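You operate a simulated robot arm through the tools that you are given. There is no shell and no other tool.

The job below is to be done with a simulated robot arm. You get a single attempt, and the scene is never put back.

TASK
Zero the display and press two caps on unit four.
Fine: Yellow key first; start, feed and trip the green lever once a cap, then press stop. Both caps land in the crate under the chute. Leave the loose discs, other controls and units.

Only the result counts: the job must be done as asked and must still hold three seconds after the hand-in. Knocking over, shifting, dropping, spilling or breaking anything else fails it. Lids that push on must go on centred and level and be pressed home; caps that screw on are set level and turned clockwise until they are tight.

THE ROBOT
A 7-joint arm with a fingered hand, fixed in place. Base frame: the origin is at the foot of the arm, x ahead of it, y to its left, z up. Readings come in mm, degrees, newtons and seconds.
Its first joint turns from -143.0 to 143.0 degrees. Payload 3 kg.
Tool frame: the origin (TCP) lies between the finger pads and is the grasp point; the fingertips stand 26 mm ahead of it; z points along the fingers, y is the line along which they close. The gripper opens to 148 mm. The gripper's body begins 73 mm behind the TCP. The gripper is a hand of 3 fingers: y runs from the thumb to the fingers, the wrist lies at [0, 0, -229] in the tool frame, and closing takes about 1.5 s.
Orientation is that of the tool frame in the base frame, as [roll, pitch, yaw] about the fixed x, y, z axes, in that order (R = Rz(yaw) Ry(pitch) Rx(roll)). With the fingers straight down and closing along the base's y, the tool's x points along the base's -x, its y along +y and its z along -z.

THE INTERFACE
- The arm moves only by the tool nudge_tool. Its argument "commands" is a list of rows, each a list of 6 numbers: the shift along the tool's x, y, z in mm, then the turn, a rotation vector about the tool's x, y, z in degrees. In form: [[dx, dy, dz, ax, ay, az], ...]. A call has 1 to 20 rows; each row shifts and turns the commanded pose from where the row before left it, along the tool's axes as they then stand. "claw" is the gripper command, from -1 (shut) to 1 (fully open), values between in proportion, set as the call begins (left out, the last holds). Rows are played at 5 a second. More than 50 mm and 8.6 degrees between two rows, or a gripper value outside its range, and nothing of the call is played. Where a pose cannot be reached the arm comes as near as it can. A force on the tool above 40 N (or 10 N above the force at the start of the call, whichever is more), or a blocked arm, ends the call early, and 0.2 s more pass. Each finger travels about 153 mm/s and halts on what it meets, pressing with about 25 N; the grip force reading is that of the motor and also rises with nothing between the fingers. The clock runs only during rows and for 0.2 s after the last one: add rows that do not move to give the fingers time. The reply holds the time, the measured pose of the TCP, the force on the tool along the base axes, the opening and the grip force, in the units named above and with some noise, with the torque about the TCP (base axes, N m) and any sound that the robot's microphone picked up, and new pictures: "pictures" is both (left out), scene, wrist or none.
- Cameras (640 x 400 px; columns grow to the right, rows downward): "scene" is fixed at [50.6, 499, 1572.5]; the picture's right is [-0.48, -0.88, 0.00], its down [-0.59, 0.32, -0.74] and it looks along [0.65, -0.36, -0.67] (base axes); focal length 357 px, centre (320, 200). "wrist" rides on the gripper at [68, -39, -90] in the tool frame; the picture's right is [0.50, 0.87, 0.00], its down [-0.66, 0.38, -0.65] and it looks along [-0.57, 0.33, 0.76] (tool axes); focal length 222 px, centre (320, 200).
- raise_lower(by): slides the trunk up (or, below 0, down) by that many mm; the arm rides with it, the base frame stays. It gives what a move gives, with no picture.
- finger_targets(finger1, finger2, thumb_bend): sets how far each is bent, from 0 (flat) to 1 (curled in); at 0.3 the hand is open as for a grip, at 0.7 the pads meet at the TCP. One left out holds its place. A second passes; each finger stops where it meets its share of the squeeze, and holds until it gets a number again. A gripper value or a shape takes the hand back. It gives what a move gives, with no picture; readings hold the bend of each and the force on the fingers (four entries, about 0 where the hand has none), thumb and palm.
- preshape(shape): the hand has 3 fingers and takes this shape, open, in about a second: jaw (thumb against the fingers, like two jaws); tri (thumb and two fingers); tip (a fingertip pinch); poke (one finger out to press); point (the index stretched); flat (the hand flat); cup (the hand cupped); fist (a fist). The gripper value then closes the fingers along that shape, each until it touches; the sizes above hold for jaw. It gives what a move gives, with no picture.
- pixel_to_xyz(camera, pixels): there is no depth. For up to 12 entries [column, row, z] of the newest picture of that camera ("zoom" is the newest enlarged one), the place [x, y] in the base frame at which the ray of that pixel passes the height z, good to about 2 mm. No time passes.
- enlarge(camera, box): a new picture of the part [left, top, right, bottom] of that camera's present view, enlarged. No time passes.
- sign_off(): hands the job in; it is judged then, once.

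Open the gripper and draw the arm clear of the work before you hand the job in, unless the task says otherwise.

The tools are called by a JSON object that holds its "method" and its "body". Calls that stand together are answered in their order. nudge_tool: Moves the arm, as the interface text tells. Its arguments: {"type":"object","properties":{"commands":{"type":"array"},"claw":{"type":"number"},"pictures":{"type":"string","enum":["both","scene","wrist","none"]}},"required":["commands"]} The other tools are called the same way: raise_lower (by) slides the trunk up or down; preshape (shape) gives the hand a shape; finger_targets (finger1, finger2, thumb_bend) moves the fingers one by one; pixel_to_xyz (camera, pixels) gives the place at which the rays of pixels pass given heights; enlarge (camera, box) takes an enlarged picture of a part of a camera's view; sign_off () hands the job in.

At the start:

```text
clock: 0.0
eef_pos: [696.1, 289.6, 1129.1]
tcp_rot: [180.0, 0.0, 180.0]
wrist_force: [0.2, -0.3, -0.2]
moment: [0.0, -0.02, -0.02]
gripper_width: 148.1
grip_force: 0.1
shape: jaw
bend: [0.3, 0.3, 0.3]
finger forces: [0.0, 0.0, 0.0, 0.1, 0.1, 0.1]
trunk travel left (down, up): [-700.0, 190.0]
```

scene: 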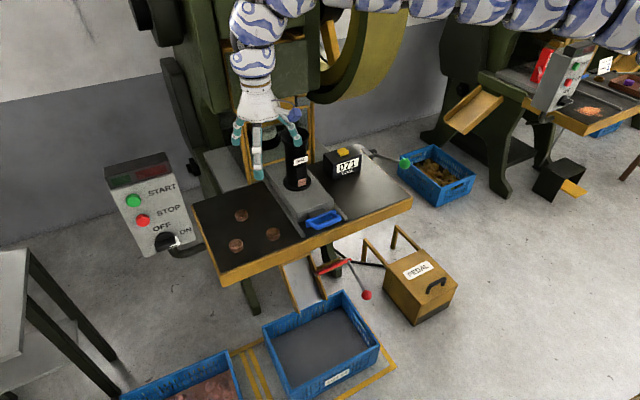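
wrist: 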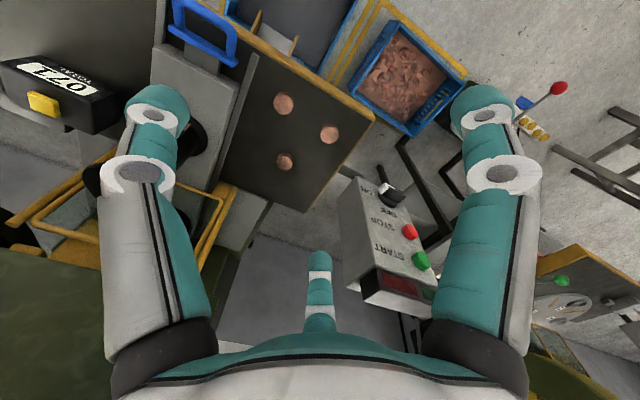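

The scene shows a press with a yellow key on the counter (~343,152), the start/stop box (~150,205), a blue feed handle (~322,220), and levers with green (405,161) and red (367,295) knobs. I look closer before moving anything.

{"method": "enlarge", "body": {"camera": "scene", "box": [180, 100, 420, 250]}}

{"method": "enlarge", "body": {"camera": "scene", "box": [90, 140, 220, 270]}}

{"method": "enlarge", "body": {"camera": "scene", "box": [240, 220, 480, 400]}}

{"method": "enlarge", "body": {"camera": "scene", "box": [380, 0, 640, 220]}}

{"method": "enlarge", "body": {"camera": "wrist", "box": [0, 0, 320, 200]}}

{"method": "enlarge", "body": {"camera": "wrist", "box": [320, 50, 640, 380]}}

```text
2.67 times, centred on (300, 175) of scene
```

zoom: 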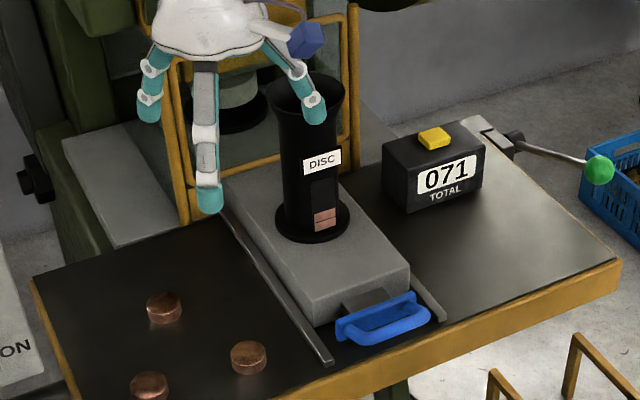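

```text
3.08 times, centred on (155, 205) of scene
```

zoom: 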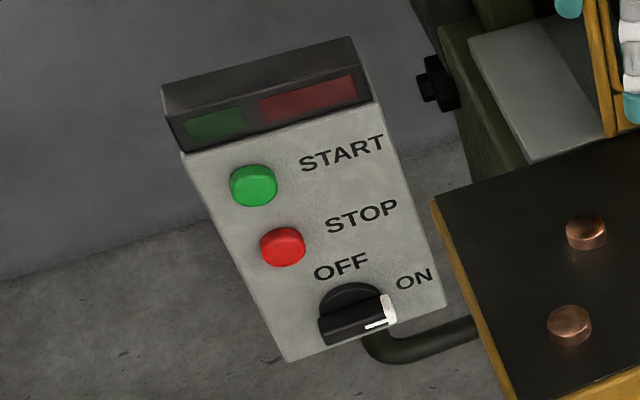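

```text
2.22 times, centred on (360, 310) of scene
```

zoom: 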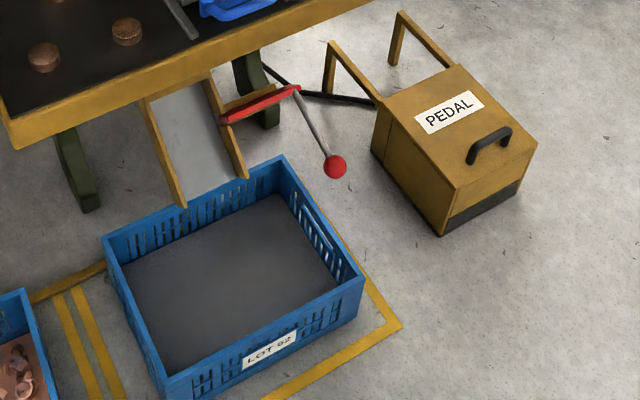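

```text
1.82 times, centred on (510, 110) of scene
```

zoom: 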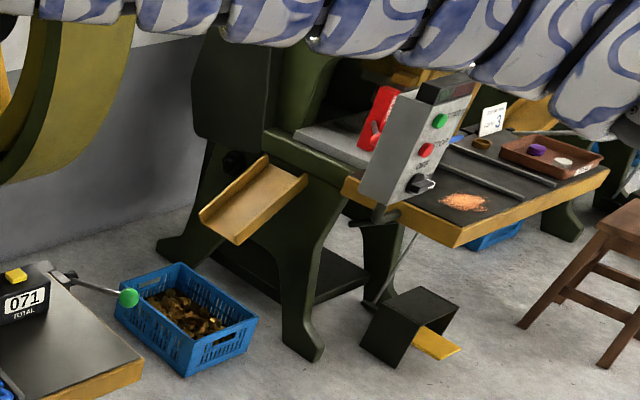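

```text
2.00 times, centred on (160, 100) of wrist
```

zoom: 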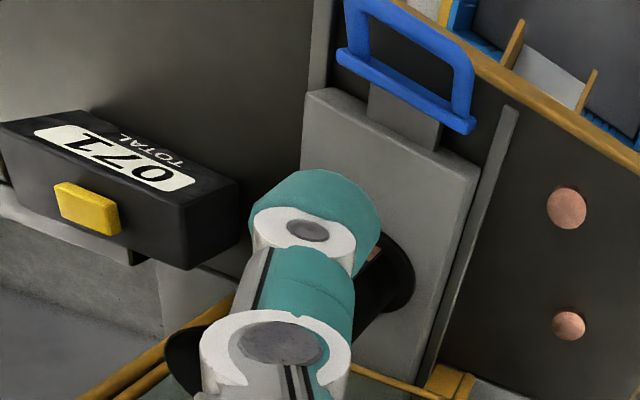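

```text
1.21 times, centred on (480, 215) of wrist
```

zoom: 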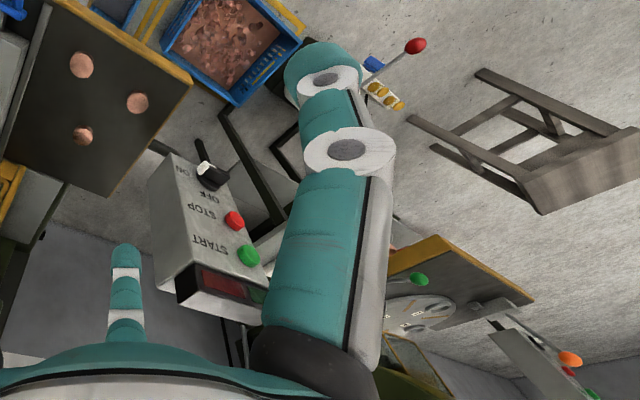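

Unit here has the TOTAL counter (071) with a yellow key at scene (343,152) / wrist (43,104). I triangulate key points from both cameras at several heights.

{"method": "pixel_to_xyz", "body": {"camera": "scene", "pixels": [[343, 151, 800], [343, 151, 1000], [322, 220, 800], [322, 220, 1000], [404, 163, 800], [404, 163, 1000], [133, 201, 800], [133, 201, 1000], [142, 220, 800], [142, 220, 1000], [241, 215, 800], [241, 215, 1000]]}}

{"method": "pixel_to_xyz", "body": {"camera": "wrist", "pixels": [[43, 103, 800], [43, 103, 1000], [205, 35, 800], [205, 35, 1000], [421, 261, 800], [421, 261, 1000], [409, 231, 800], [409, 231, 1000], [284, 161, 800], [284, 161, 1000], [283, 104, 800], [283, 104, 1000]]}}

```text
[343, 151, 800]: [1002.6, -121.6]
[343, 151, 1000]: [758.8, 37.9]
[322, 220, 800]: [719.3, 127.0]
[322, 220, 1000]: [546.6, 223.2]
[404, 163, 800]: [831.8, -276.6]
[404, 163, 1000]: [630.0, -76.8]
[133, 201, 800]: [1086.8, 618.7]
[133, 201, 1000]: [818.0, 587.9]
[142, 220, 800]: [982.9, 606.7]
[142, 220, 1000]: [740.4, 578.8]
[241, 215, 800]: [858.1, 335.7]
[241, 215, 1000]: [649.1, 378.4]
```

```text
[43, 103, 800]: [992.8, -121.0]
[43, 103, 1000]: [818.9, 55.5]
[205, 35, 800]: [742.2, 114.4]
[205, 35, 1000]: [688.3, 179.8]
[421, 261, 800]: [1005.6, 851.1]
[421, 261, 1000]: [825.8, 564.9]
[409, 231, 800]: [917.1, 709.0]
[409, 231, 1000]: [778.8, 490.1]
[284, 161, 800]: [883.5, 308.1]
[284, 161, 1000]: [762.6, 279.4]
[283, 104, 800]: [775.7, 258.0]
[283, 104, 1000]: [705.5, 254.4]
```

Triangulation gives the yellow key at about (983,-108,815), start at (842,590,980), stop at (842,590,915), table about z 730. I move right at this height so that the wrist camera sees the green lever and the counter.

{"method": "nudge_tool", "body": {"commands": [[20, -40, 0, 0, 0, 0], [20, -40, 0, 0, 0, 0], [20, -40, 0, 0, 0, 0], [20, -40, 0, 0, 0, 0], [20, -40, 0, 0, 0, 0], [0, -40, 0, 0, 0, 0], [0, -40, 0, 0, 0, 0], [0, 0, 0, 0, 0, 0]]}}

```text
clock: 1.8
eef_pos: [760.5, 148.3, 1152.8]
tcp_rot: [-179.9, -0.2, 180.0]
wrist_force: [0.3, -0.8, 0.7]
moment: [0.02, 0.04, 0.02]
gripper_width: 147.7
grip_force: 0.1
shape: jaw
bend: [0.3, 0.3, 0.3]
finger forces: [0.1, 0.1, 0.0, 0.0, 0.1, 0.0]
out of reach, approached as far as the arm can: row 1, 2, 3, 4, 5, 6, 7
trunk travel left (down, up): [-700.0, 190.0]
```

scene: 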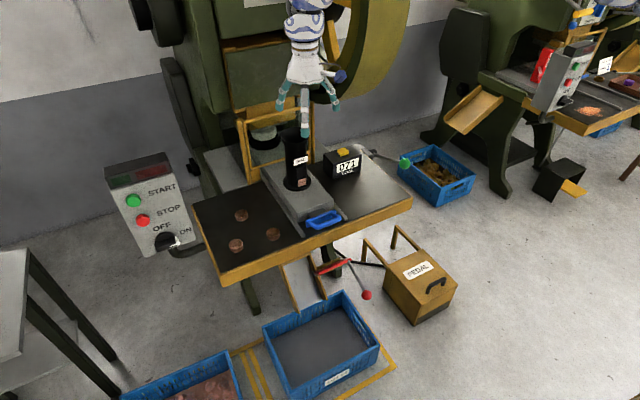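
wrist: 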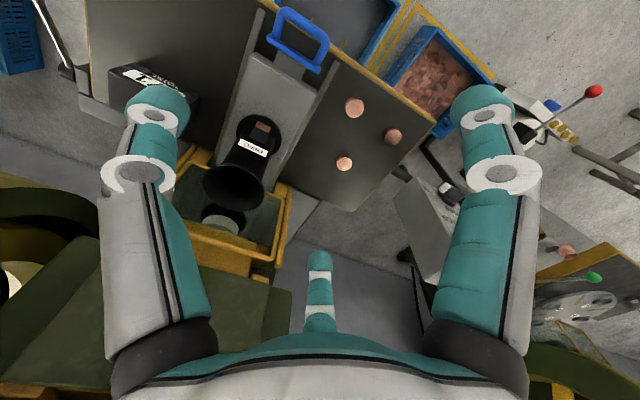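

The arm ended at (760,148,1153) rather than the commanded (596,10,1129), so inner reach is limited here. I send a still row to see what the commanded pose is now.

{"method": "nudge_tool", "body": {"commands": [[0, 0, 0, 0, 0, 0], [0, 0, 0, 0, 0, 0]], "pictures": "none"}}

{"method": "pixel_to_xyz", "body": {"camera": "scene", "pixels": [[296, 185, 750], [296, 132, 750], [296, 132, 1000], [404, 163, 700], [404, 163, 900]]}}

{"method": "pixel_to_xyz", "body": {"camera": "wrist", "pixels": [[235, 182, 800], [235, 182, 1000], [260, 128, 750], [140, 75, 800], [140, 75, 900], [50, 30, 700], [50, 30, 900]]}}

{"method": "enlarge", "body": {"camera": "wrist", "box": [0, 0, 320, 200]}}

```text
clock: 2.4
eef_pos: [761.2, 147.2, 1152.0]
tcp_rot: [-179.8, -0.3, -179.9]
wrist_force: [0.0, 0.5, 0.0]
moment: [-0.02, 0.02, -0.03]
gripper_width: 147.8
grip_force: 0.1
shape: jaw
bend: [0.3, 0.3, 0.3]
finger forces: [0.0, 0.0, 0.0, 0.1, 0.0, 0.1]
trunk travel left (down, up): [-700.0, 190.0]
```

```text
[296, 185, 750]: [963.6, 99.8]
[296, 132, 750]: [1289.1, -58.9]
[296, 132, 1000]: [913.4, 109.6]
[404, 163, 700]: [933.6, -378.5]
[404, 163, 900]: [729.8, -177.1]
```

```text
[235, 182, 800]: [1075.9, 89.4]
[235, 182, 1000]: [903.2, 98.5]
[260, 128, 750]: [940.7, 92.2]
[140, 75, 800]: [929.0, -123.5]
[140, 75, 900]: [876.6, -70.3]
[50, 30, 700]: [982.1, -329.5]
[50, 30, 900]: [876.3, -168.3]
```

```text
2.00 times, centred on (160, 100) of wrist
```

zoom: 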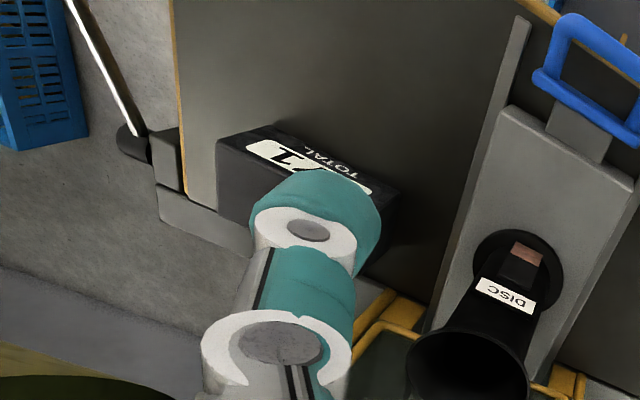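

The tower is at about (955,100), top z≈970; my commanded pose resets to the measured one. I move right and outward, toward a spot above the counter, at this safe height.

{"method": "nudge_tool", "body": {"commands": [[0, -40, 0, 0, 0, 0], [0, -40, 0, 0, 0, 0], [-10, -40, 0, 0, 0, 0], [-20, -40, 0, 0, 0, 0], [-30, -40, 0, 0, 0, 0], [-40, -40, 0, 0, 0, 0], [-40, -20, 0, 0, 0, 0], [0, 0, 0, 0, 0, 0]]}}

```text
refused: row 6 steps farther than a row can; nothing moved
```

Row 6 was a bit long (56 mm); I send it with smaller steps.

{"method": "nudge_tool", "body": {"commands": [[0, -40, 0, 0, 0, 0], [0, -40, 0, 0, 0, 0], [-10, -40, 0, 0, 0, 0], [-20, -40, 0, 0, 0, 0], [-25, -40, 0, 0, 0, 0], [-25, -30, 0, 0, 0, 0], [-25, -20, 0, 0, 0, 0], [0, 0, 0, 0, 0, 0]]}}

```text
clock: 4.2
eef_pos: [900.3, -86.6, 1150.3]
tcp_rot: [-179.9, -0.1, -180.0]
wrist_force: [0.8, 0.4, 0.2]
moment: [0.05, 0.0, -0.03]
gripper_width: 147.9
grip_force: 0.1
shape: jaw
bend: [0.3, 0.3, 0.3]
finger forces: [0.0, 0.1, 0.0, 0.0, 0.1, 0.0]
out of reach, approached as far as the arm can: row 1, 2, 3
trunk travel left (down, up): [-700.0, 190.0]
```

scene: 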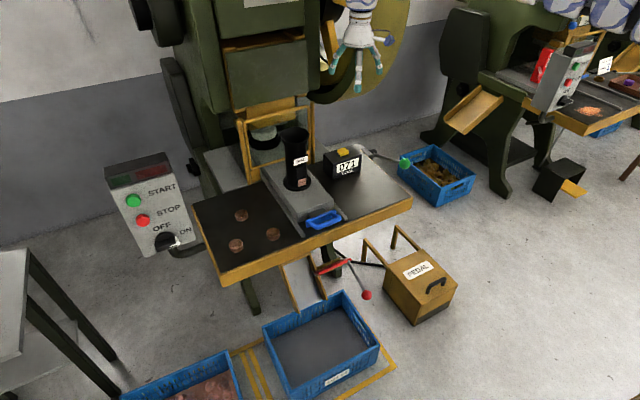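
wrist: 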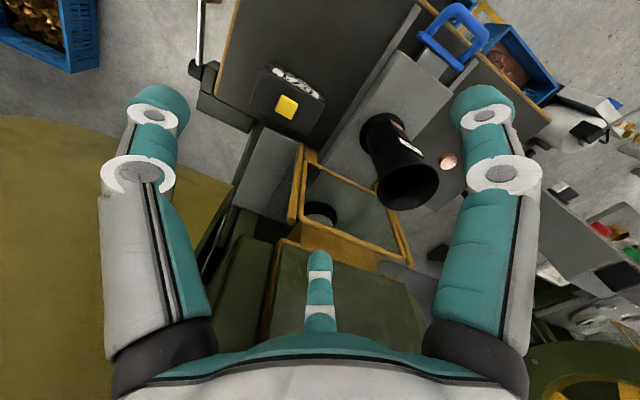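

The hand hovers clear at (900,-87,1150), and the wrist view now shows the yellow key at (287,107) and the lever pivot at (198,70). I triangulate more points.

{"method": "pixel_to_xyz", "body": {"camera": "wrist", "pixels": [[287, 106, 800], [287, 106, 900], [192, 68, 750], [192, 68, 850], [452, 35, 740], [452, 35, 790], [400, 187, 950], [378, 122, 760], [265, 92, 800], [320, 97, 800]]}}

{"method": "pixel_to_xyz", "body": {"camera": "scene", "pixels": [[343, 151, 800], [343, 151, 850], [371, 155, 750], [371, 155, 850], [325, 218, 740], [325, 218, 790], [296, 132, 950], [297, 187, 760]]}}

{"method": "enlarge", "body": {"camera": "wrist", "box": [160, 0, 480, 200]}}

{"method": "enlarge", "body": {"camera": "scene", "box": [270, 110, 430, 210]}}

```text
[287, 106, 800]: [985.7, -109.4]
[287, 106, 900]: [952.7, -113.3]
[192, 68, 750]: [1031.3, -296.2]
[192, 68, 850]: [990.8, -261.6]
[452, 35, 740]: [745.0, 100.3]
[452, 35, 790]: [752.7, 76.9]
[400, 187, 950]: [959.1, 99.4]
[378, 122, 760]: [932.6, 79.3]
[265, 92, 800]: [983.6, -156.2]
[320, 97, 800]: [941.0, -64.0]
```

```text
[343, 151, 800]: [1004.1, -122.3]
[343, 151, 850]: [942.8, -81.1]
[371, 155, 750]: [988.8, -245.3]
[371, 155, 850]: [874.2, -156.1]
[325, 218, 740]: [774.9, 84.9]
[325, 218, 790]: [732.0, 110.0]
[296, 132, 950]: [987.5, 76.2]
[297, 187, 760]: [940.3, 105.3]
```

```text
2.00 times, centred on (320, 100) of wrist
```

zoom: 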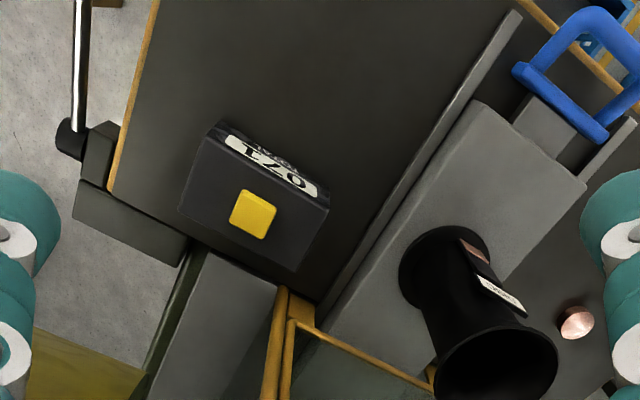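

```text
4.00 times, centred on (350, 160) of scene
```

zoom: 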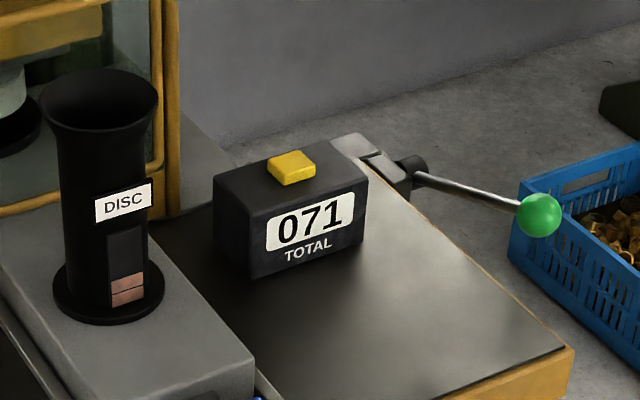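

Key triangulates to (980,-110,818), the slide runs along x with its handle near (752,90,760). Next I move right, drawing slightly back from the flywheel, to see the green knob from the wrist camera.

{"method": "nudge_tool", "body": {"commands": [[10, -30, 0, 0, 0, 0], [10, -30, 0, 0, 0, 0], [10, -30, 0, 0, 0, 0], [10, -30, 0, 0, 0, 0], [0, -30, 0, 0, 0, 0], [0, -30, 0, 0, 0, 0], [0, -20, 0, 0, 0, 0], [0, 0, 0, 0, 0, 0]]}}

```text
clock: 6.0
eef_pos: [857.6, -287.0, 1148.9]
tcp_rot: [-179.9, -0.1, 179.9]
wrist_force: [-1.2, -1.1, -0.7]
moment: [0.03, -0.02, -0.01]
gripper_width: 147.8
grip_force: 0.1
shape: jaw
bend: [0.3, 0.3, 0.3]
finger forces: [0.1, 0.0, 0.1, 0.1, 0.1, 0.0]
trunk travel left (down, up): [-700.0, 190.0]
```

scene: 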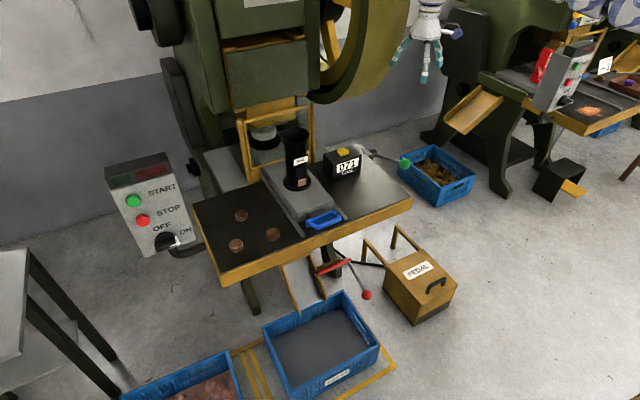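
wrist: 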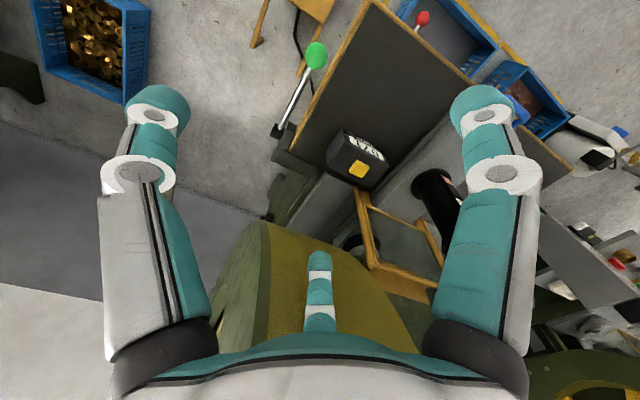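

The green knob is now at wrist (316,55) and the pivot at (280,130). I triangulate knob, pivot and key again.

{"method": "pixel_to_xyz", "body": {"camera": "wrist", "pixels": [[316, 55, 700], [316, 55, 800], [279, 131, 700], [279, 131, 800], [357, 168, 800], [357, 168, 820], [423, 18, 500], [423, 18, 600], [374, 2, 720], [300, 150, 720]]}}

{"method": "pixel_to_xyz", "body": {"camera": "scene", "pixels": [[404, 163, 700], [404, 163, 800], [372, 153, 700], [372, 153, 800], [343, 151, 800], [343, 151, 820], [367, 295, 500], [367, 295, 600], [412, 195, 720], [193, 208, 720], [228, 281, 720]]}}

{"method": "enlarge", "body": {"camera": "wrist", "box": [230, 0, 470, 200]}}

```text
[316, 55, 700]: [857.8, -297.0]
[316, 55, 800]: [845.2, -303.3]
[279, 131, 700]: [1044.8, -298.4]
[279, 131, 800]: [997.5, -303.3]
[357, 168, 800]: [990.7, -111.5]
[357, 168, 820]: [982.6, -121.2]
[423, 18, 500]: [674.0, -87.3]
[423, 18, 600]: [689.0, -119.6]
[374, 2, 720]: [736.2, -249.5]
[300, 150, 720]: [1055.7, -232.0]
```

```text
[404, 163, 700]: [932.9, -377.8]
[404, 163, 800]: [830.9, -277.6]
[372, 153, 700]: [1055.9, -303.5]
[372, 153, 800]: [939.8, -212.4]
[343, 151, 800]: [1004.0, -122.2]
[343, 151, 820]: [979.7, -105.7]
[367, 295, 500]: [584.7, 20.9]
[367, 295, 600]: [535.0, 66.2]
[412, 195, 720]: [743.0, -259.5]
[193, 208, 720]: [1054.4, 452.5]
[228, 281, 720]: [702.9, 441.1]
```

```text
2.00 times, centred on (350, 100) of wrist
```

zoom: 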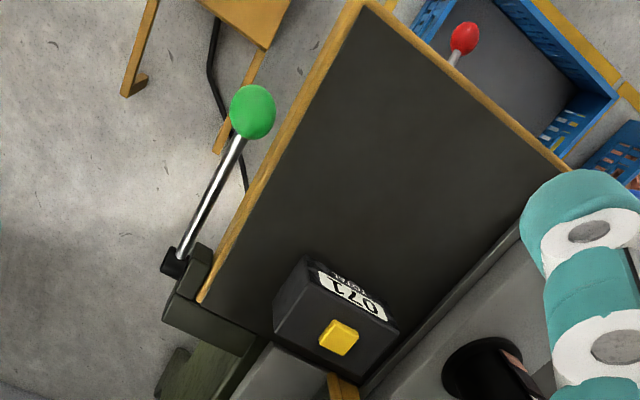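

Knob is at about (848,-302,780) with pivot (1040,-300,710), so the lever presses down about a y axis. Now, in free air, I shape the hand to poke and look at it.

{"method": "preshape", "body": {"shape": "poke"}}

{"method": "enlarge", "body": {"camera": "wrist", "box": [0, 0, 640, 400]}}

{"method": "enlarge", "body": {"camera": "scene", "box": [300, 0, 500, 125]}}

```text
clock: 6.9
eef_pos: [857.7, -288.3, 1148.4]
tcp_rot: [-179.9, -0.1, -180.0]
wrist_force: [0.7, 0.7, -0.4]
moment: [0.03, 0.01, -0.01]
gripper_width: 0.0
grip_force: 0.0
shape: poke
bend: [1.0, 1.0, 0.4]
finger forces: [0.1, 0.0, 0.0, 0.0, 0.0, 0.0]
trunk travel left (down, up): [-700.0, 190.0]
```

```text
1.00 times, centred on (320, 200) of wrist (not enlarged: the box is as wide or as high as the picture)
```

zoom: 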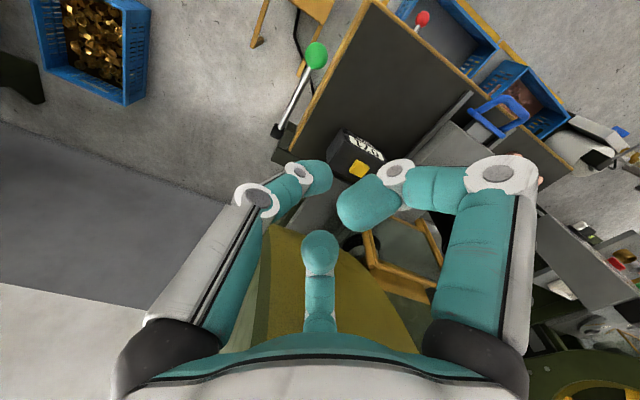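

```text
3.20 times, centred on (400, 62) of scene
```

zoom: 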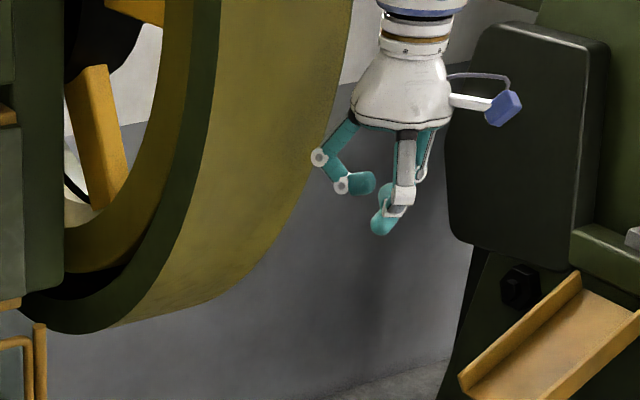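

In poke the thumb (left digit, bend 0.4) is out with both fingers curled. I try the "point" shape to compare in free air.

{"method": "preshape", "body": {"shape": "point"}}

{"method": "enlarge", "body": {"camera": "wrist", "box": [0, 0, 640, 400]}}

{"method": "enlarge", "body": {"camera": "scene", "box": [380, 0, 480, 80]}}

```text
clock: 7.8
eef_pos: [858.7, -288.3, 1148.5]
tcp_rot: [-180.0, 0.0, 180.0]
wrist_force: [-0.2, 0.1, -0.3]
moment: [-0.02, 0.03, 0.0]
gripper_width: 142.2
grip_force: 0.0
shape: point
bend: [0.7, 1.0, 0.86]
finger forces: [0.0, 0.0, 0.0, 0.0, 0.0, 0.0]
trunk travel left (down, up): [-700.0, 190.0]
```

```text
1.00 times, centred on (320, 200) of wrist (not enlarged: the box is as wide or as high as the picture)
```

zoom: 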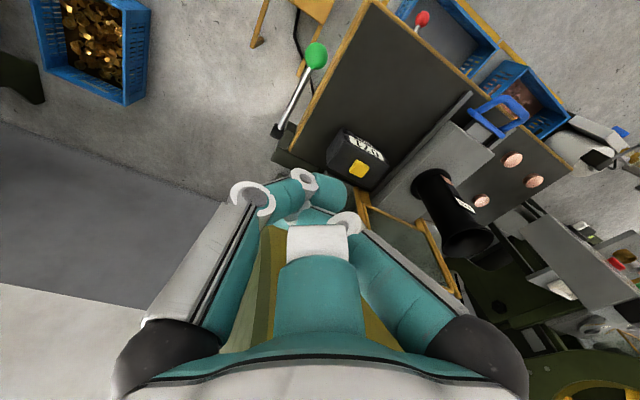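

```text
5.00 times, centred on (430, 40) of scene
```

zoom: 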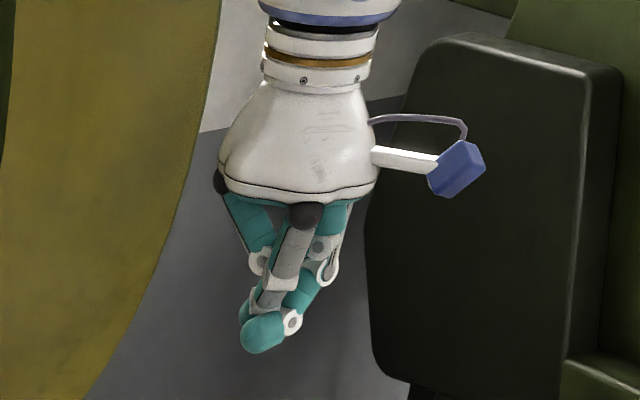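

The poke fingertip falls at scene (419,70) where the tool axis projects (418,73), so its tip is on the axis about 26 mm ahead, with others curled well behind. I go back to poke, then tilt the tool 35° so the fingers point forward-down and the wrist stays away from the press.

{"method": "preshape", "body": {"shape": "poke"}}

{"method": "nudge_tool", "body": {"commands": [[0, 0, 0, 0, -7, 0], [0, 0, 0, 0, -7, 0], [0, 0, 0, 0, -7, 0], [0, 0, 0, 0, -7, 0], [0, 0, 0, 0, -7, 0], [0, 0, 0, 0, 0, 0]]}}

```text
clock: 8.7
eef_pos: [857.6, -287.4, 1149.6]
tcp_rot: [180.0, 0.0, 180.0]
wrist_force: [0.0, -0.4, 0.8]
moment: [0.01, 0.0, 0.0]
gripper_width: 0.0
grip_force: 0.0
shape: poke
bend: [1.0, 1.0, 0.4]
finger forces: [0.0, 0.0, 0.0, 0.1, 0.0, 0.0]
trunk travel left (down, up): [-700.0, 190.0]
```

```text
clock: 9.4
eef_pos: [902.2, -269.8, 1275.6]
tcp_rot: [-157.3, 12.2, -159.6]
wrist_force: [-48.2, 1.1, 9.3]
moment: [0.55, -1.44, 2.88]
gripper_width: 0.0
grip_force: 0.1
shape: poke
bend: [1.0, 1.0, 0.4]
finger forces: [0.0, 49.2, 0.0, 0.0, 0.0, 0.0]
out of reach, approached as far as the arm can: row 1
trunk travel left (down, up): [-700.0, 190.0]
stopped in row 3: the force on the tool passed its limit at 61 N (the readings are from after the stop); the commanded pose is now the measured one
```

scene: 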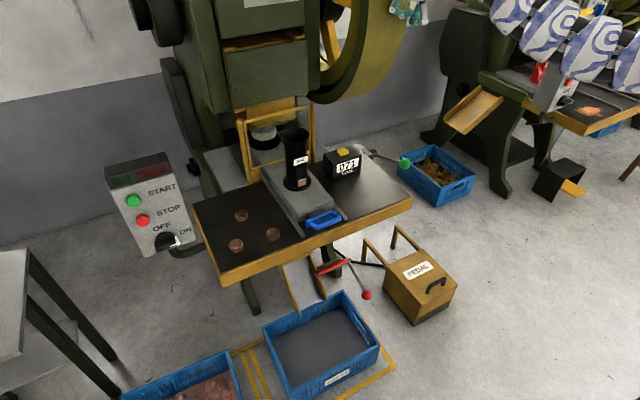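
wrist: 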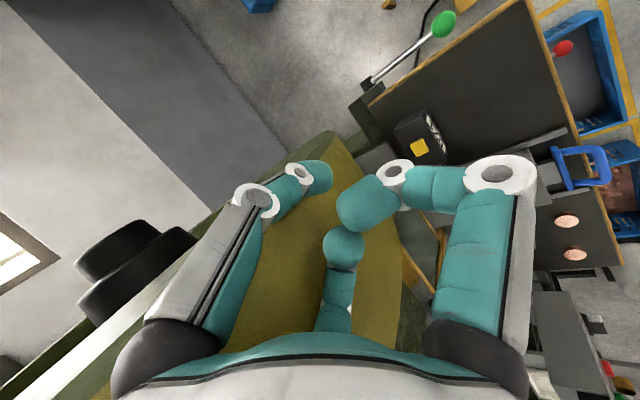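

The tilt was out of the arm's inner reach and swung the hand up so finger 2 touched the flywheel (-48 N in x). Contact is on the underside-front of the rim, so lowering the trunk moves straight away from it; I lower a little and check the force.

{"method": "raise_lower", "body": {"by": -40}}

```text
clock: 10.3
eef_pos: [904.1, -268.7, 1233.9]
tcp_rot: [-157.2, 12.1, -159.5]
wrist_force: [-35.8, 0.0, -0.9]
moment: [-0.11, -0.91, 2.16]
gripper_width: 0.1
grip_force: 0.0
shape: poke
bend: [1.0, 1.0, 0.4]
finger forces: [0.0, 36.0, 0.1, 0.0, 0.0, 0.0]
trunk travel left (down, up): [-660.0, 230.0]
```

Force fell to 36 N, so I continue lowering.

{"method": "raise_lower", "body": {"by": -80}}

```text
clock: 11.4
eef_pos: [908.6, -269.5, 1150.9]
tcp_rot: [-157.2, 12.0, -159.6]
wrist_force: [-13.4, 0.9, -2.9]
moment: [-0.17, -0.3, 0.83]
gripper_width: 0.1
grip_force: 0.1
shape: poke
bend: [1.0, 1.0, 0.4]
finger forces: [0.0, 13.6, 0.1, 0.0, 0.1, 0.0]
trunk travel left (down, up): [-580.0, 310.0]
```

13 N now; lowering further clears the rim.

{"method": "raise_lower", "body": {"by": -70}}

{"method": "nudge_tool", "body": {"commands": [[0, 0, 0, 0, 0, 0]]}}

```text
clock: 12.5
eef_pos: [908.8, -268.1, 1080.1]
tcp_rot: [-157.2, 12.1, -159.5]
wrist_force: [0.2, -0.6, 0.5]
moment: [0.01, -0.01, -0.01]
gripper_width: 0.2
grip_force: 0.1
shape: poke
bend: [1.0, 1.0, 0.4]
finger forces: [0.0, 0.0, 0.1, 0.0, 0.0, 0.1]
trunk travel left (down, up): [-510.0, 380.0]
```

```text
clock: 12.9
eef_pos: [908.0, -268.6, 1079.8]
tcp_rot: [-157.3, 12.1, -159.5]
wrist_force: [-0.1, -0.1, -0.6]
moment: [-0.01, 0.0, -0.02]
gripper_width: 0.1
grip_force: 0.2
shape: poke
bend: [1.0, 1.0, 0.4]
finger forces: [0.0, 0.0, 0.1, 0.0, 0.1, 0.0]
trunk travel left (down, up): [-510.0, 380.0]
```

scene: 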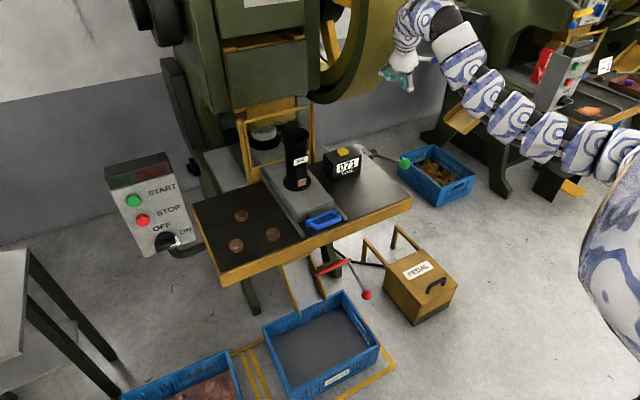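
wrist: 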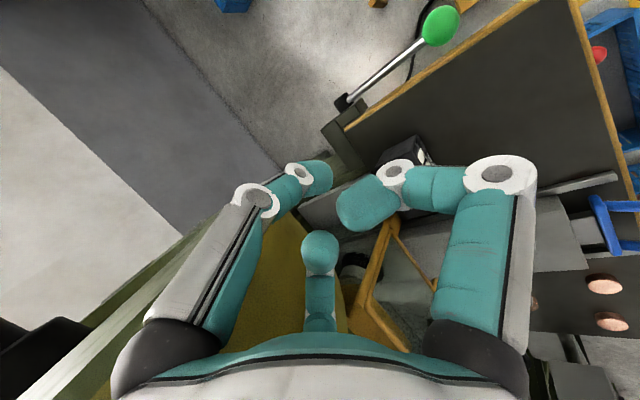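

Free again, with zero force. I lower 60 mm more to stay well beneath the wheel's belly, then straighten the hand to a 20° forward tilt about its TCP.

{"method": "raise_lower", "body": {"by": -60}}

{"method": "nudge_tool", "body": {"commands": [[0, 0, 0, -4.2, -0.95, 5.2], [0, 0, 0, -4.2, -0.95, 5.2], [0, 0, 0, -4.2, -0.95, 5.2], [0, 0, 0, -4.2, -0.95, 5.2], [0, 0, 0, 0, 0, 0]]}}

```text
clock: 13.9
eef_pos: [906.9, -269.0, 1019.6]
tcp_rot: [-157.2, 12.1, -159.5]
wrist_force: [-0.5, 0.1, 0.0]
moment: [0.0, -0.01, 0.0]
gripper_width: 0.0
grip_force: 0.0
shape: poke
bend: [1.0, 1.0, 0.4]
finger forces: [0.1, 0.1, 0.0, 0.1, 0.1, 0.0]
trunk travel left (down, up): [-450.0, 440.0]
```

```text
clock: 15.1
eef_pos: [908.3, -268.4, 1021.0]
tcp_rot: [-180.0, 19.9, -179.9]
wrist_force: [0.1, 0.3, 0.5]
moment: [0.0, 0.01, 0.03]
gripper_width: 0.1
grip_force: 0.1
shape: poke
bend: [1.0, 1.0, 0.4]
finger forces: [0.1, 0.0, 0.1, 0.1, 0.1, 0.1]
trunk travel left (down, up): [-450.0, 440.0]
```

scene: 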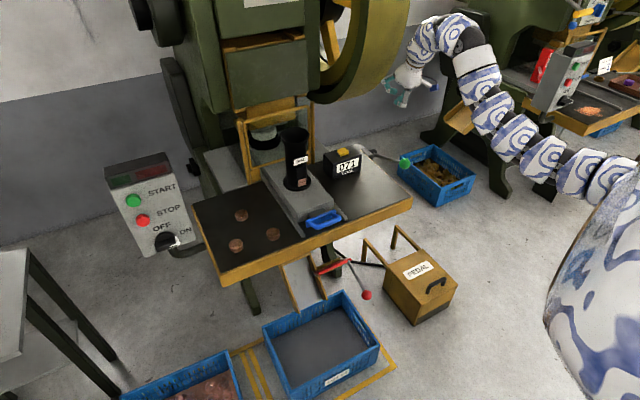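
wrist: 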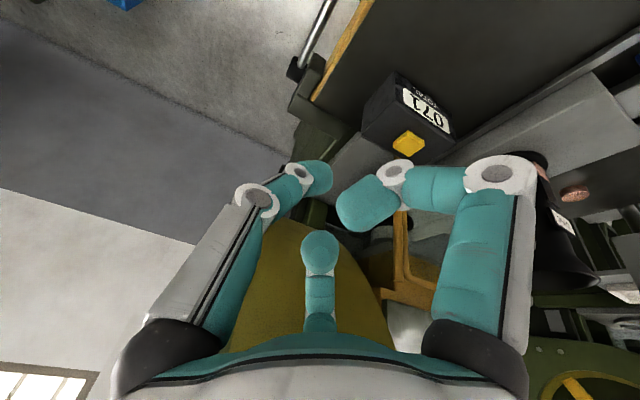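

Orientation is now a clean 20° forward tilt. I go to (880,-112,920), in front of and above the counter, staying below the wheel.

{"method": "nudge_tool", "body": {"commands": [[12.2, 31.2, 17.1, 0, 0, 0], [12.2, 31.2, 17.1, 0, 0, 0], [12.2, 31.2, 17.1, 0, 0, 0], [12.2, 31.2, 17.1, 0, 0, 0], [12.2, 31.2, 17.1, 0, 0, 0], [0, 0, 0, 0, 0, 0]]}}

```text
clock: 16.5
eef_pos: [878.0, -112.8, 919.5]
tcp_rot: [-180.0, 20.1, -179.9]
wrist_force: [0.9, 0.7, -0.2]
moment: [0.01, 0.02, 0.0]
gripper_width: 0.0
grip_force: 0.1
shape: poke
bend: [1.0, 1.0, 0.4]
finger forces: [0.0, 0.0, 0.0, 0.1, 0.1, 0.0]
trunk travel left (down, up): [-450.0, 440.0]
```

scene: 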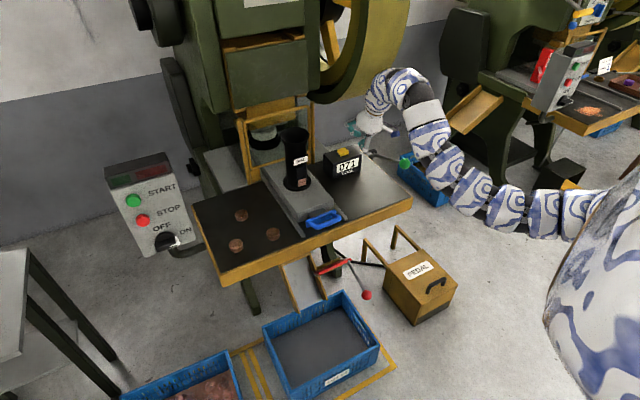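
wrist: 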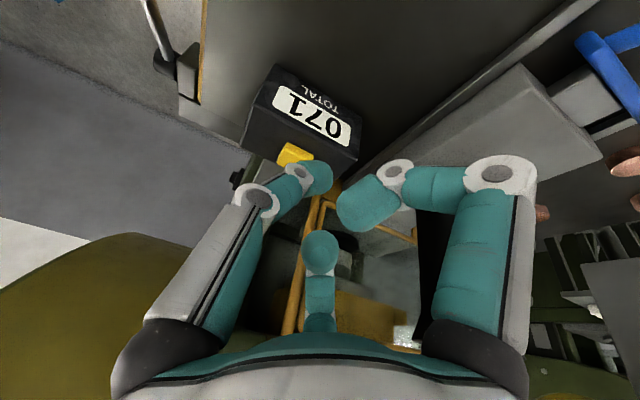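

The key is now at wrist (295,153), close to the poke tip (320,178). I re-measure it from this nearer view.

{"method": "pixel_to_xyz", "body": {"camera": "wrist", "pixels": [[292, 152, 815], [292, 152, 825], [320, 178, 815], [355, 155, 805], [247, 160, 805], [345, 115, 760]]}}

{"method": "enlarge", "body": {"camera": "wrist", "box": [220, 50, 420, 250]}}

{"method": "enlarge", "body": {"camera": "scene", "box": [310, 90, 420, 190]}}

```text
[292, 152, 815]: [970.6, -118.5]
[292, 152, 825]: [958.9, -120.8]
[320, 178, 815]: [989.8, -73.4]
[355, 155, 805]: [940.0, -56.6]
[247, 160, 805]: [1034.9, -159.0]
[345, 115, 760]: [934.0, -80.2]
```

```text
2.00 times, centred on (320, 150) of wrist
```

zoom: 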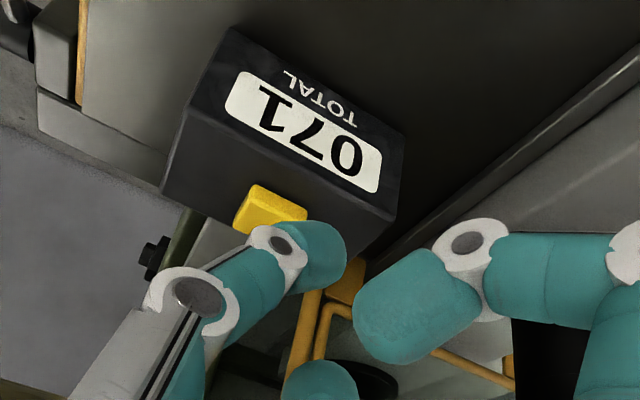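

```text
4.00 times, centred on (365, 140) of scene
```

zoom: 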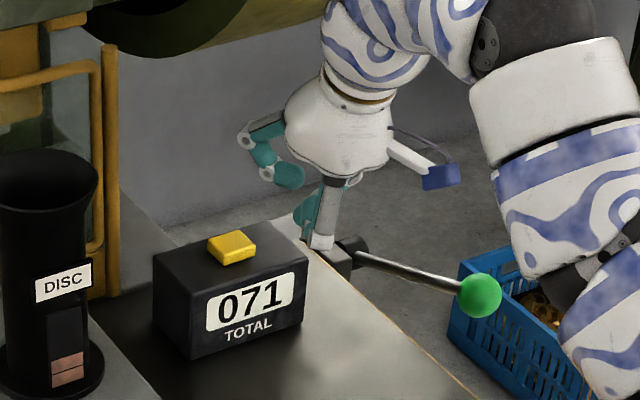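

The curled finger-1 joint hangs nearly as low as the poke tip when tilted forward, so it could foul the counter. I switch to "point" here (clear space all round) and inspect which tip leads.

{"method": "preshape", "body": {"shape": "point"}}

{"method": "enlarge", "body": {"camera": "wrist", "box": [200, 100, 440, 300]}}

{"method": "enlarge", "body": {"camera": "scene", "box": [330, 100, 400, 160]}}

```text
clock: 17.4
eef_pos: [878.6, -114.3, 918.8]
tcp_rot: [-179.9, 19.9, -179.9]
wrist_force: [0.6, -0.2, -1.2]
moment: [0.04, -0.02, -0.01]
gripper_width: 141.9
grip_force: 0.0
shape: point
bend: [0.7, 1.0, 0.86]
finger forces: [0.1, 0.0, 0.0, 0.0, 0.0, 0.0]
trunk travel left (down, up): [-450.0, 440.0]
```

```text
2.00 times, centred on (320, 200) of wrist
```

zoom: 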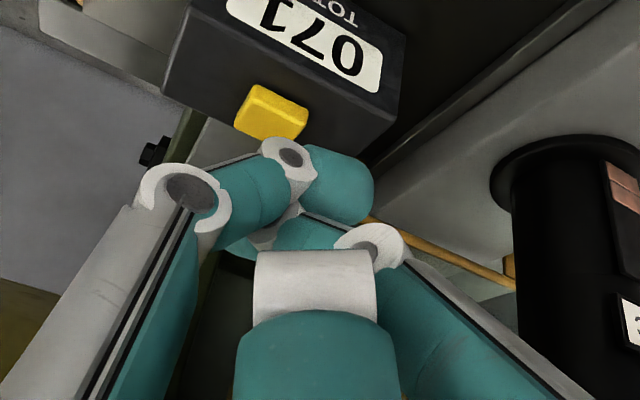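

```text
6.67 times, centred on (365, 130) of scene
```

zoom: 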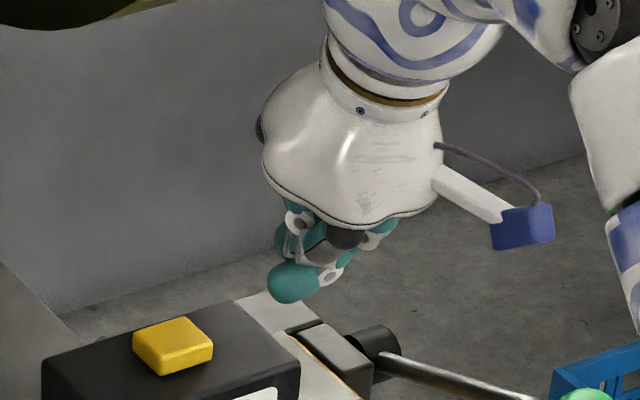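

In point shape the leading distal pad sits on the axis about 28 mm ahead (scene zoom (290,285)) and the other digits fold well behind it — good for a tilted press. I advance toward the key while tilting to 30°.

{"method": "nudge_tool", "body": {"commands": [[-23.3, -1, 14.9, 0, -3.4, 0], [-22.5, -1, 16, 0, -3.3, 0], [-21.3, -1, 17.6, 0, -3.3, 0], [0, 0, 0, 0, 0, 0]]}}

```text
clock: 18.4
eef_pos: [959.4, -114.2, 901.4]
tcp_rot: [-179.9, 30.0, -180.0]
wrist_force: [-0.5, 0.4, -1.0]
moment: [-0.01, 0.01, 0.01]
gripper_width: 142.1
grip_force: 0.0
shape: point
bend: [0.7, 1.0, 0.86]
finger forces: [0.0, 0.1, 0.1, 0.1, 0.0, 0.0]
trunk travel left (down, up): [-450.0, 440.0]
```

scene: 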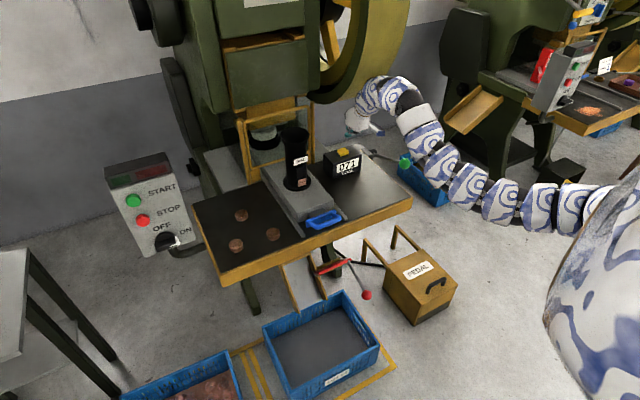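
wrist: 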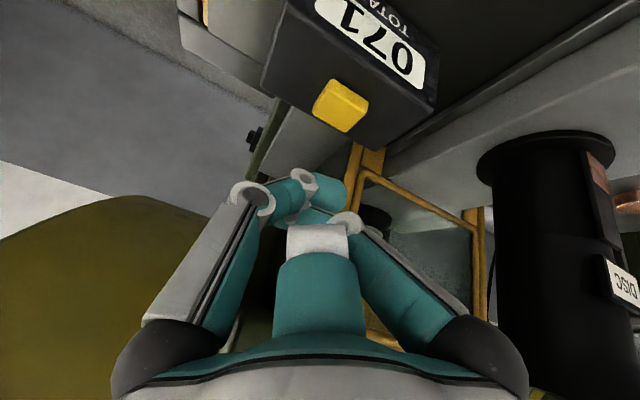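

The hand is at (959,-114,901), clear of the wheel; key at wrist (341,100). I re-measure the key from here.

{"method": "pixel_to_xyz", "body": {"camera": "wrist", "pixels": [[340, 100, 815], [340, 100, 820], [314, 112, 815], [345, 80, 815], [369, 100, 815], [340, 130, 810], [338, 192, 870]]}}

{"method": "enlarge", "body": {"camera": "scene", "box": [310, 80, 410, 180]}}

```text
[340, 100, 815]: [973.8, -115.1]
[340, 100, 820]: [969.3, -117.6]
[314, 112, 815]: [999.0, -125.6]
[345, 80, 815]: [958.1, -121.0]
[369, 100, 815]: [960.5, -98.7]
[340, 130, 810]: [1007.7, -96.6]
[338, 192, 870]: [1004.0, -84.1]
```

```text
4.00 times, centred on (360, 130) of scene
```

zoom: 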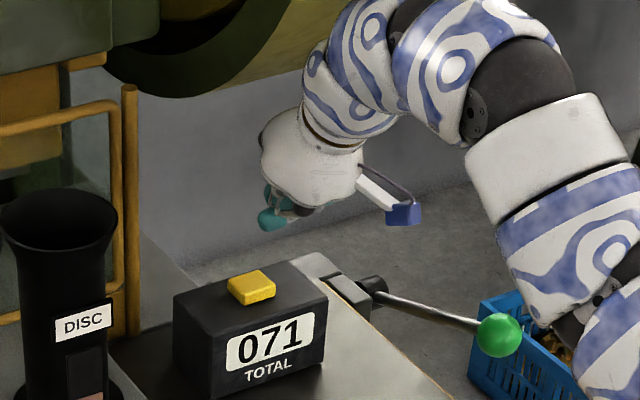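

Key centre ≈ (981,-113,814). I bring the pad over it and down to roughly 10 mm above.

{"method": "nudge_tool", "body": {"commands": [[3.7, -1.3, 15.2, 0, 0, 0], [3.7, -1.3, 15.2, 0, 0, 0], [3.7, -1.3, 15.2, 0, 0, 0], [0, 0, 0, 0, 0, 0]]}}

{"method": "enlarge", "body": {"camera": "scene", "box": [310, 80, 410, 180]}}

{"method": "enlarge", "body": {"camera": "wrist", "box": [220, 80, 420, 240]}}

```text
clock: 19.4
eef_pos: [973.2, -119.8, 856.0]
tcp_rot: [-179.9, 30.1, -180.0]
wrist_force: [-0.6, 0.0, 0.0]
moment: [0.01, -0.01, 0.02]
gripper_width: 142.3
grip_force: 0.1
shape: point
bend: [0.7, 1.0, 0.86]
finger forces: [0.0, 0.0, 0.0, 0.0, 0.0, 0.0]
trunk travel left (down, up): [-450.0, 440.0]
```

scene: 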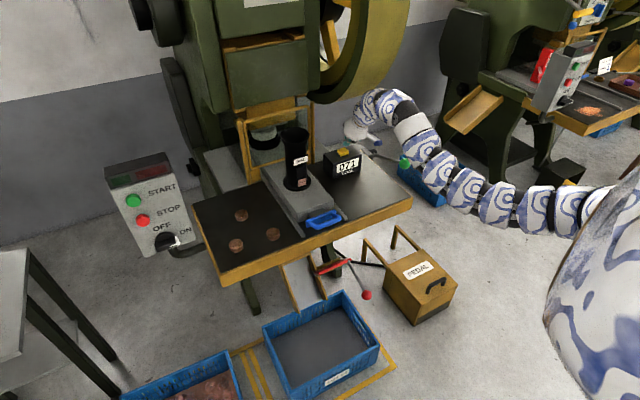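
wrist: 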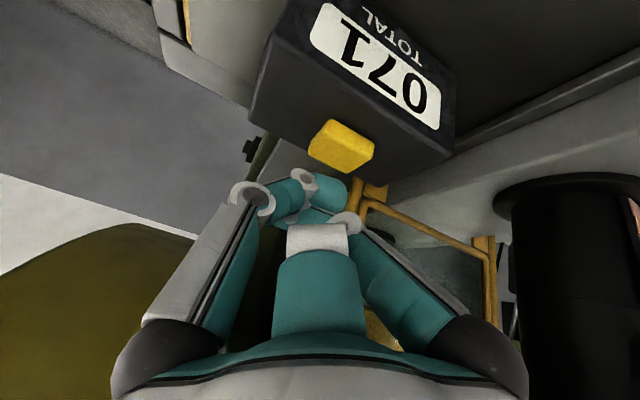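

```text
4.00 times, centred on (360, 130) of scene
```

zoom: 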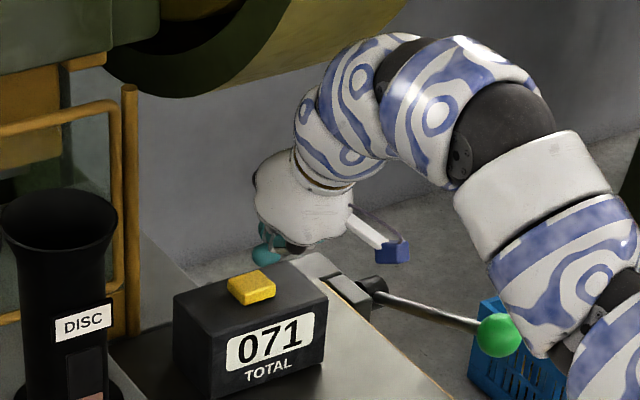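

```text
2.50 times, centred on (320, 160) of wrist
```

zoom: 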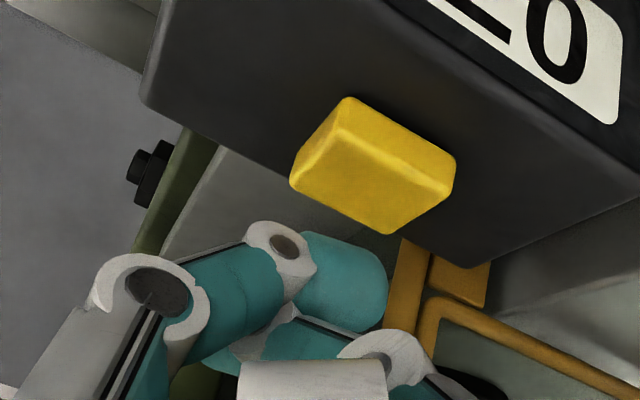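

The pad still looks beyond or above the key in both views (scene zoom pad (268,250) vs key (251,285); wrist pad (338,190) vs key (340,148)). I measure both from the newest pictures.

{"method": "pixel_to_xyz", "body": {"camera": "wrist", "pixels": [[343, 150, 815], [343, 150, 805], [338, 192, 815], [338, 192, 835], [333, 188, 825], [343, 119, 800], [330, 120, 815], [326, 157, 815], [350, 172, 815], [374, 150, 815]]}}

{"method": "pixel_to_xyz", "body": {"camera": "zoom", "pixels": [[420, 155, 815], [340, 175, 815], [340, 280, 825]]}}

{"method": "pixel_to_xyz", "body": {"camera": "scene", "pixels": [[342.7, 151, 815], [342.7, 151, 805], [347, 143, 825], [347, 143, 835], [347, 143, 845]]}}

```text
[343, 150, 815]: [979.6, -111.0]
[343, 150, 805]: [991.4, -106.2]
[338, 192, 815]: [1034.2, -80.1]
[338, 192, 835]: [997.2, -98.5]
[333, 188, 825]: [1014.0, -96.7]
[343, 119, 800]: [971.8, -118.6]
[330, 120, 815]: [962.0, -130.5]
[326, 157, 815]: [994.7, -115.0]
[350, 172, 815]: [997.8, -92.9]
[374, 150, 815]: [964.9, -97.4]
```

```text
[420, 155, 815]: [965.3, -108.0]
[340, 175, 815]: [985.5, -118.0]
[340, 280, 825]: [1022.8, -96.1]
```

```text
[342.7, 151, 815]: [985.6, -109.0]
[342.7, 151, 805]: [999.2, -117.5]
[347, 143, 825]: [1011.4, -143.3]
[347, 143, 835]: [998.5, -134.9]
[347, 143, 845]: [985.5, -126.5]
```

Triangulated, the pad is around (966,-115,852), i.e. near the TCP itself, so it is still ~28 mm above the key and ~12 mm short. I go down 16 mm and forward 10 mm.

{"method": "nudge_tool", "body": {"commands": [[-0.3, 1.5, 9.5, 0, 0, 0], [-0.3, 1.5, 9.5, 0, 0, 0], [0, 0, 0, 0, 0, 0]]}}

{"method": "enlarge", "body": {"camera": "scene", "box": [310, 80, 410, 180]}}

{"method": "enlarge", "body": {"camera": "wrist", "box": [220, 80, 420, 240]}}

```text
clock: 20.2
eef_pos: [983.5, -116.9, 839.2]
tcp_rot: [-179.9, 30.0, -180.0]
wrist_force: [0.4, 0.3, 0.5]
moment: [0.02, 0.0, -0.03]
gripper_width: 142.2
grip_force: 0.1
shape: point
bend: [0.7, 1.0, 0.86]
finger forces: [0.0, 0.0, 0.0, 0.0, 0.0, 0.0]
trunk travel left (down, up): [-450.0, 440.0]
```

scene: 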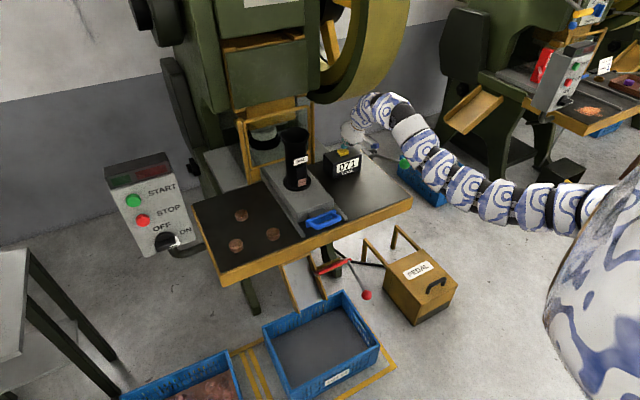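
wrist: 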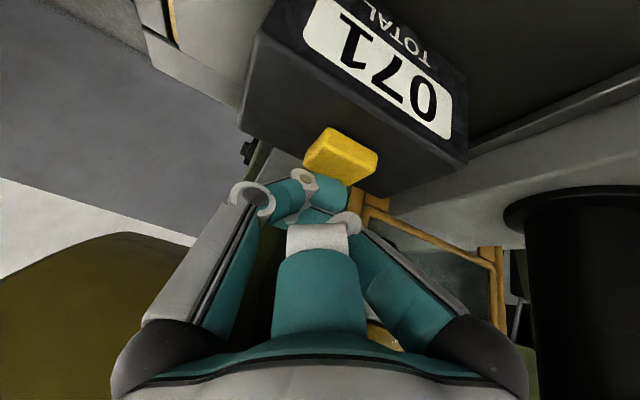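

```text
4.00 times, centred on (360, 130) of scene
```

zoom: 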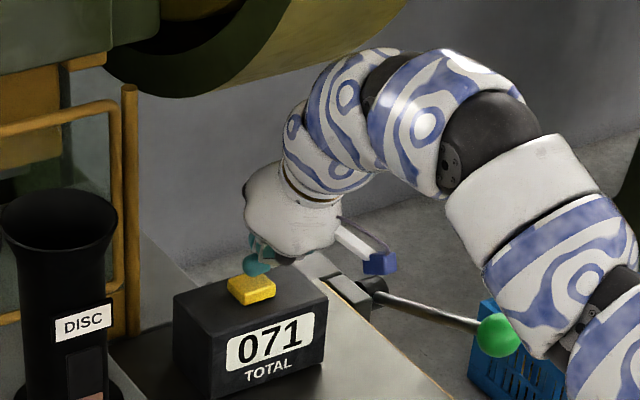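

```text
2.50 times, centred on (320, 160) of wrist
```

zoom: 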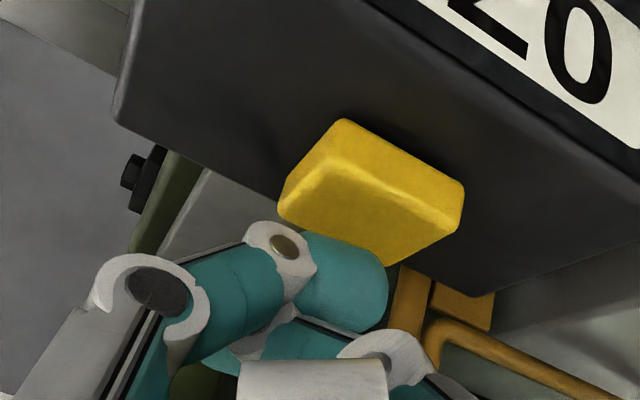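

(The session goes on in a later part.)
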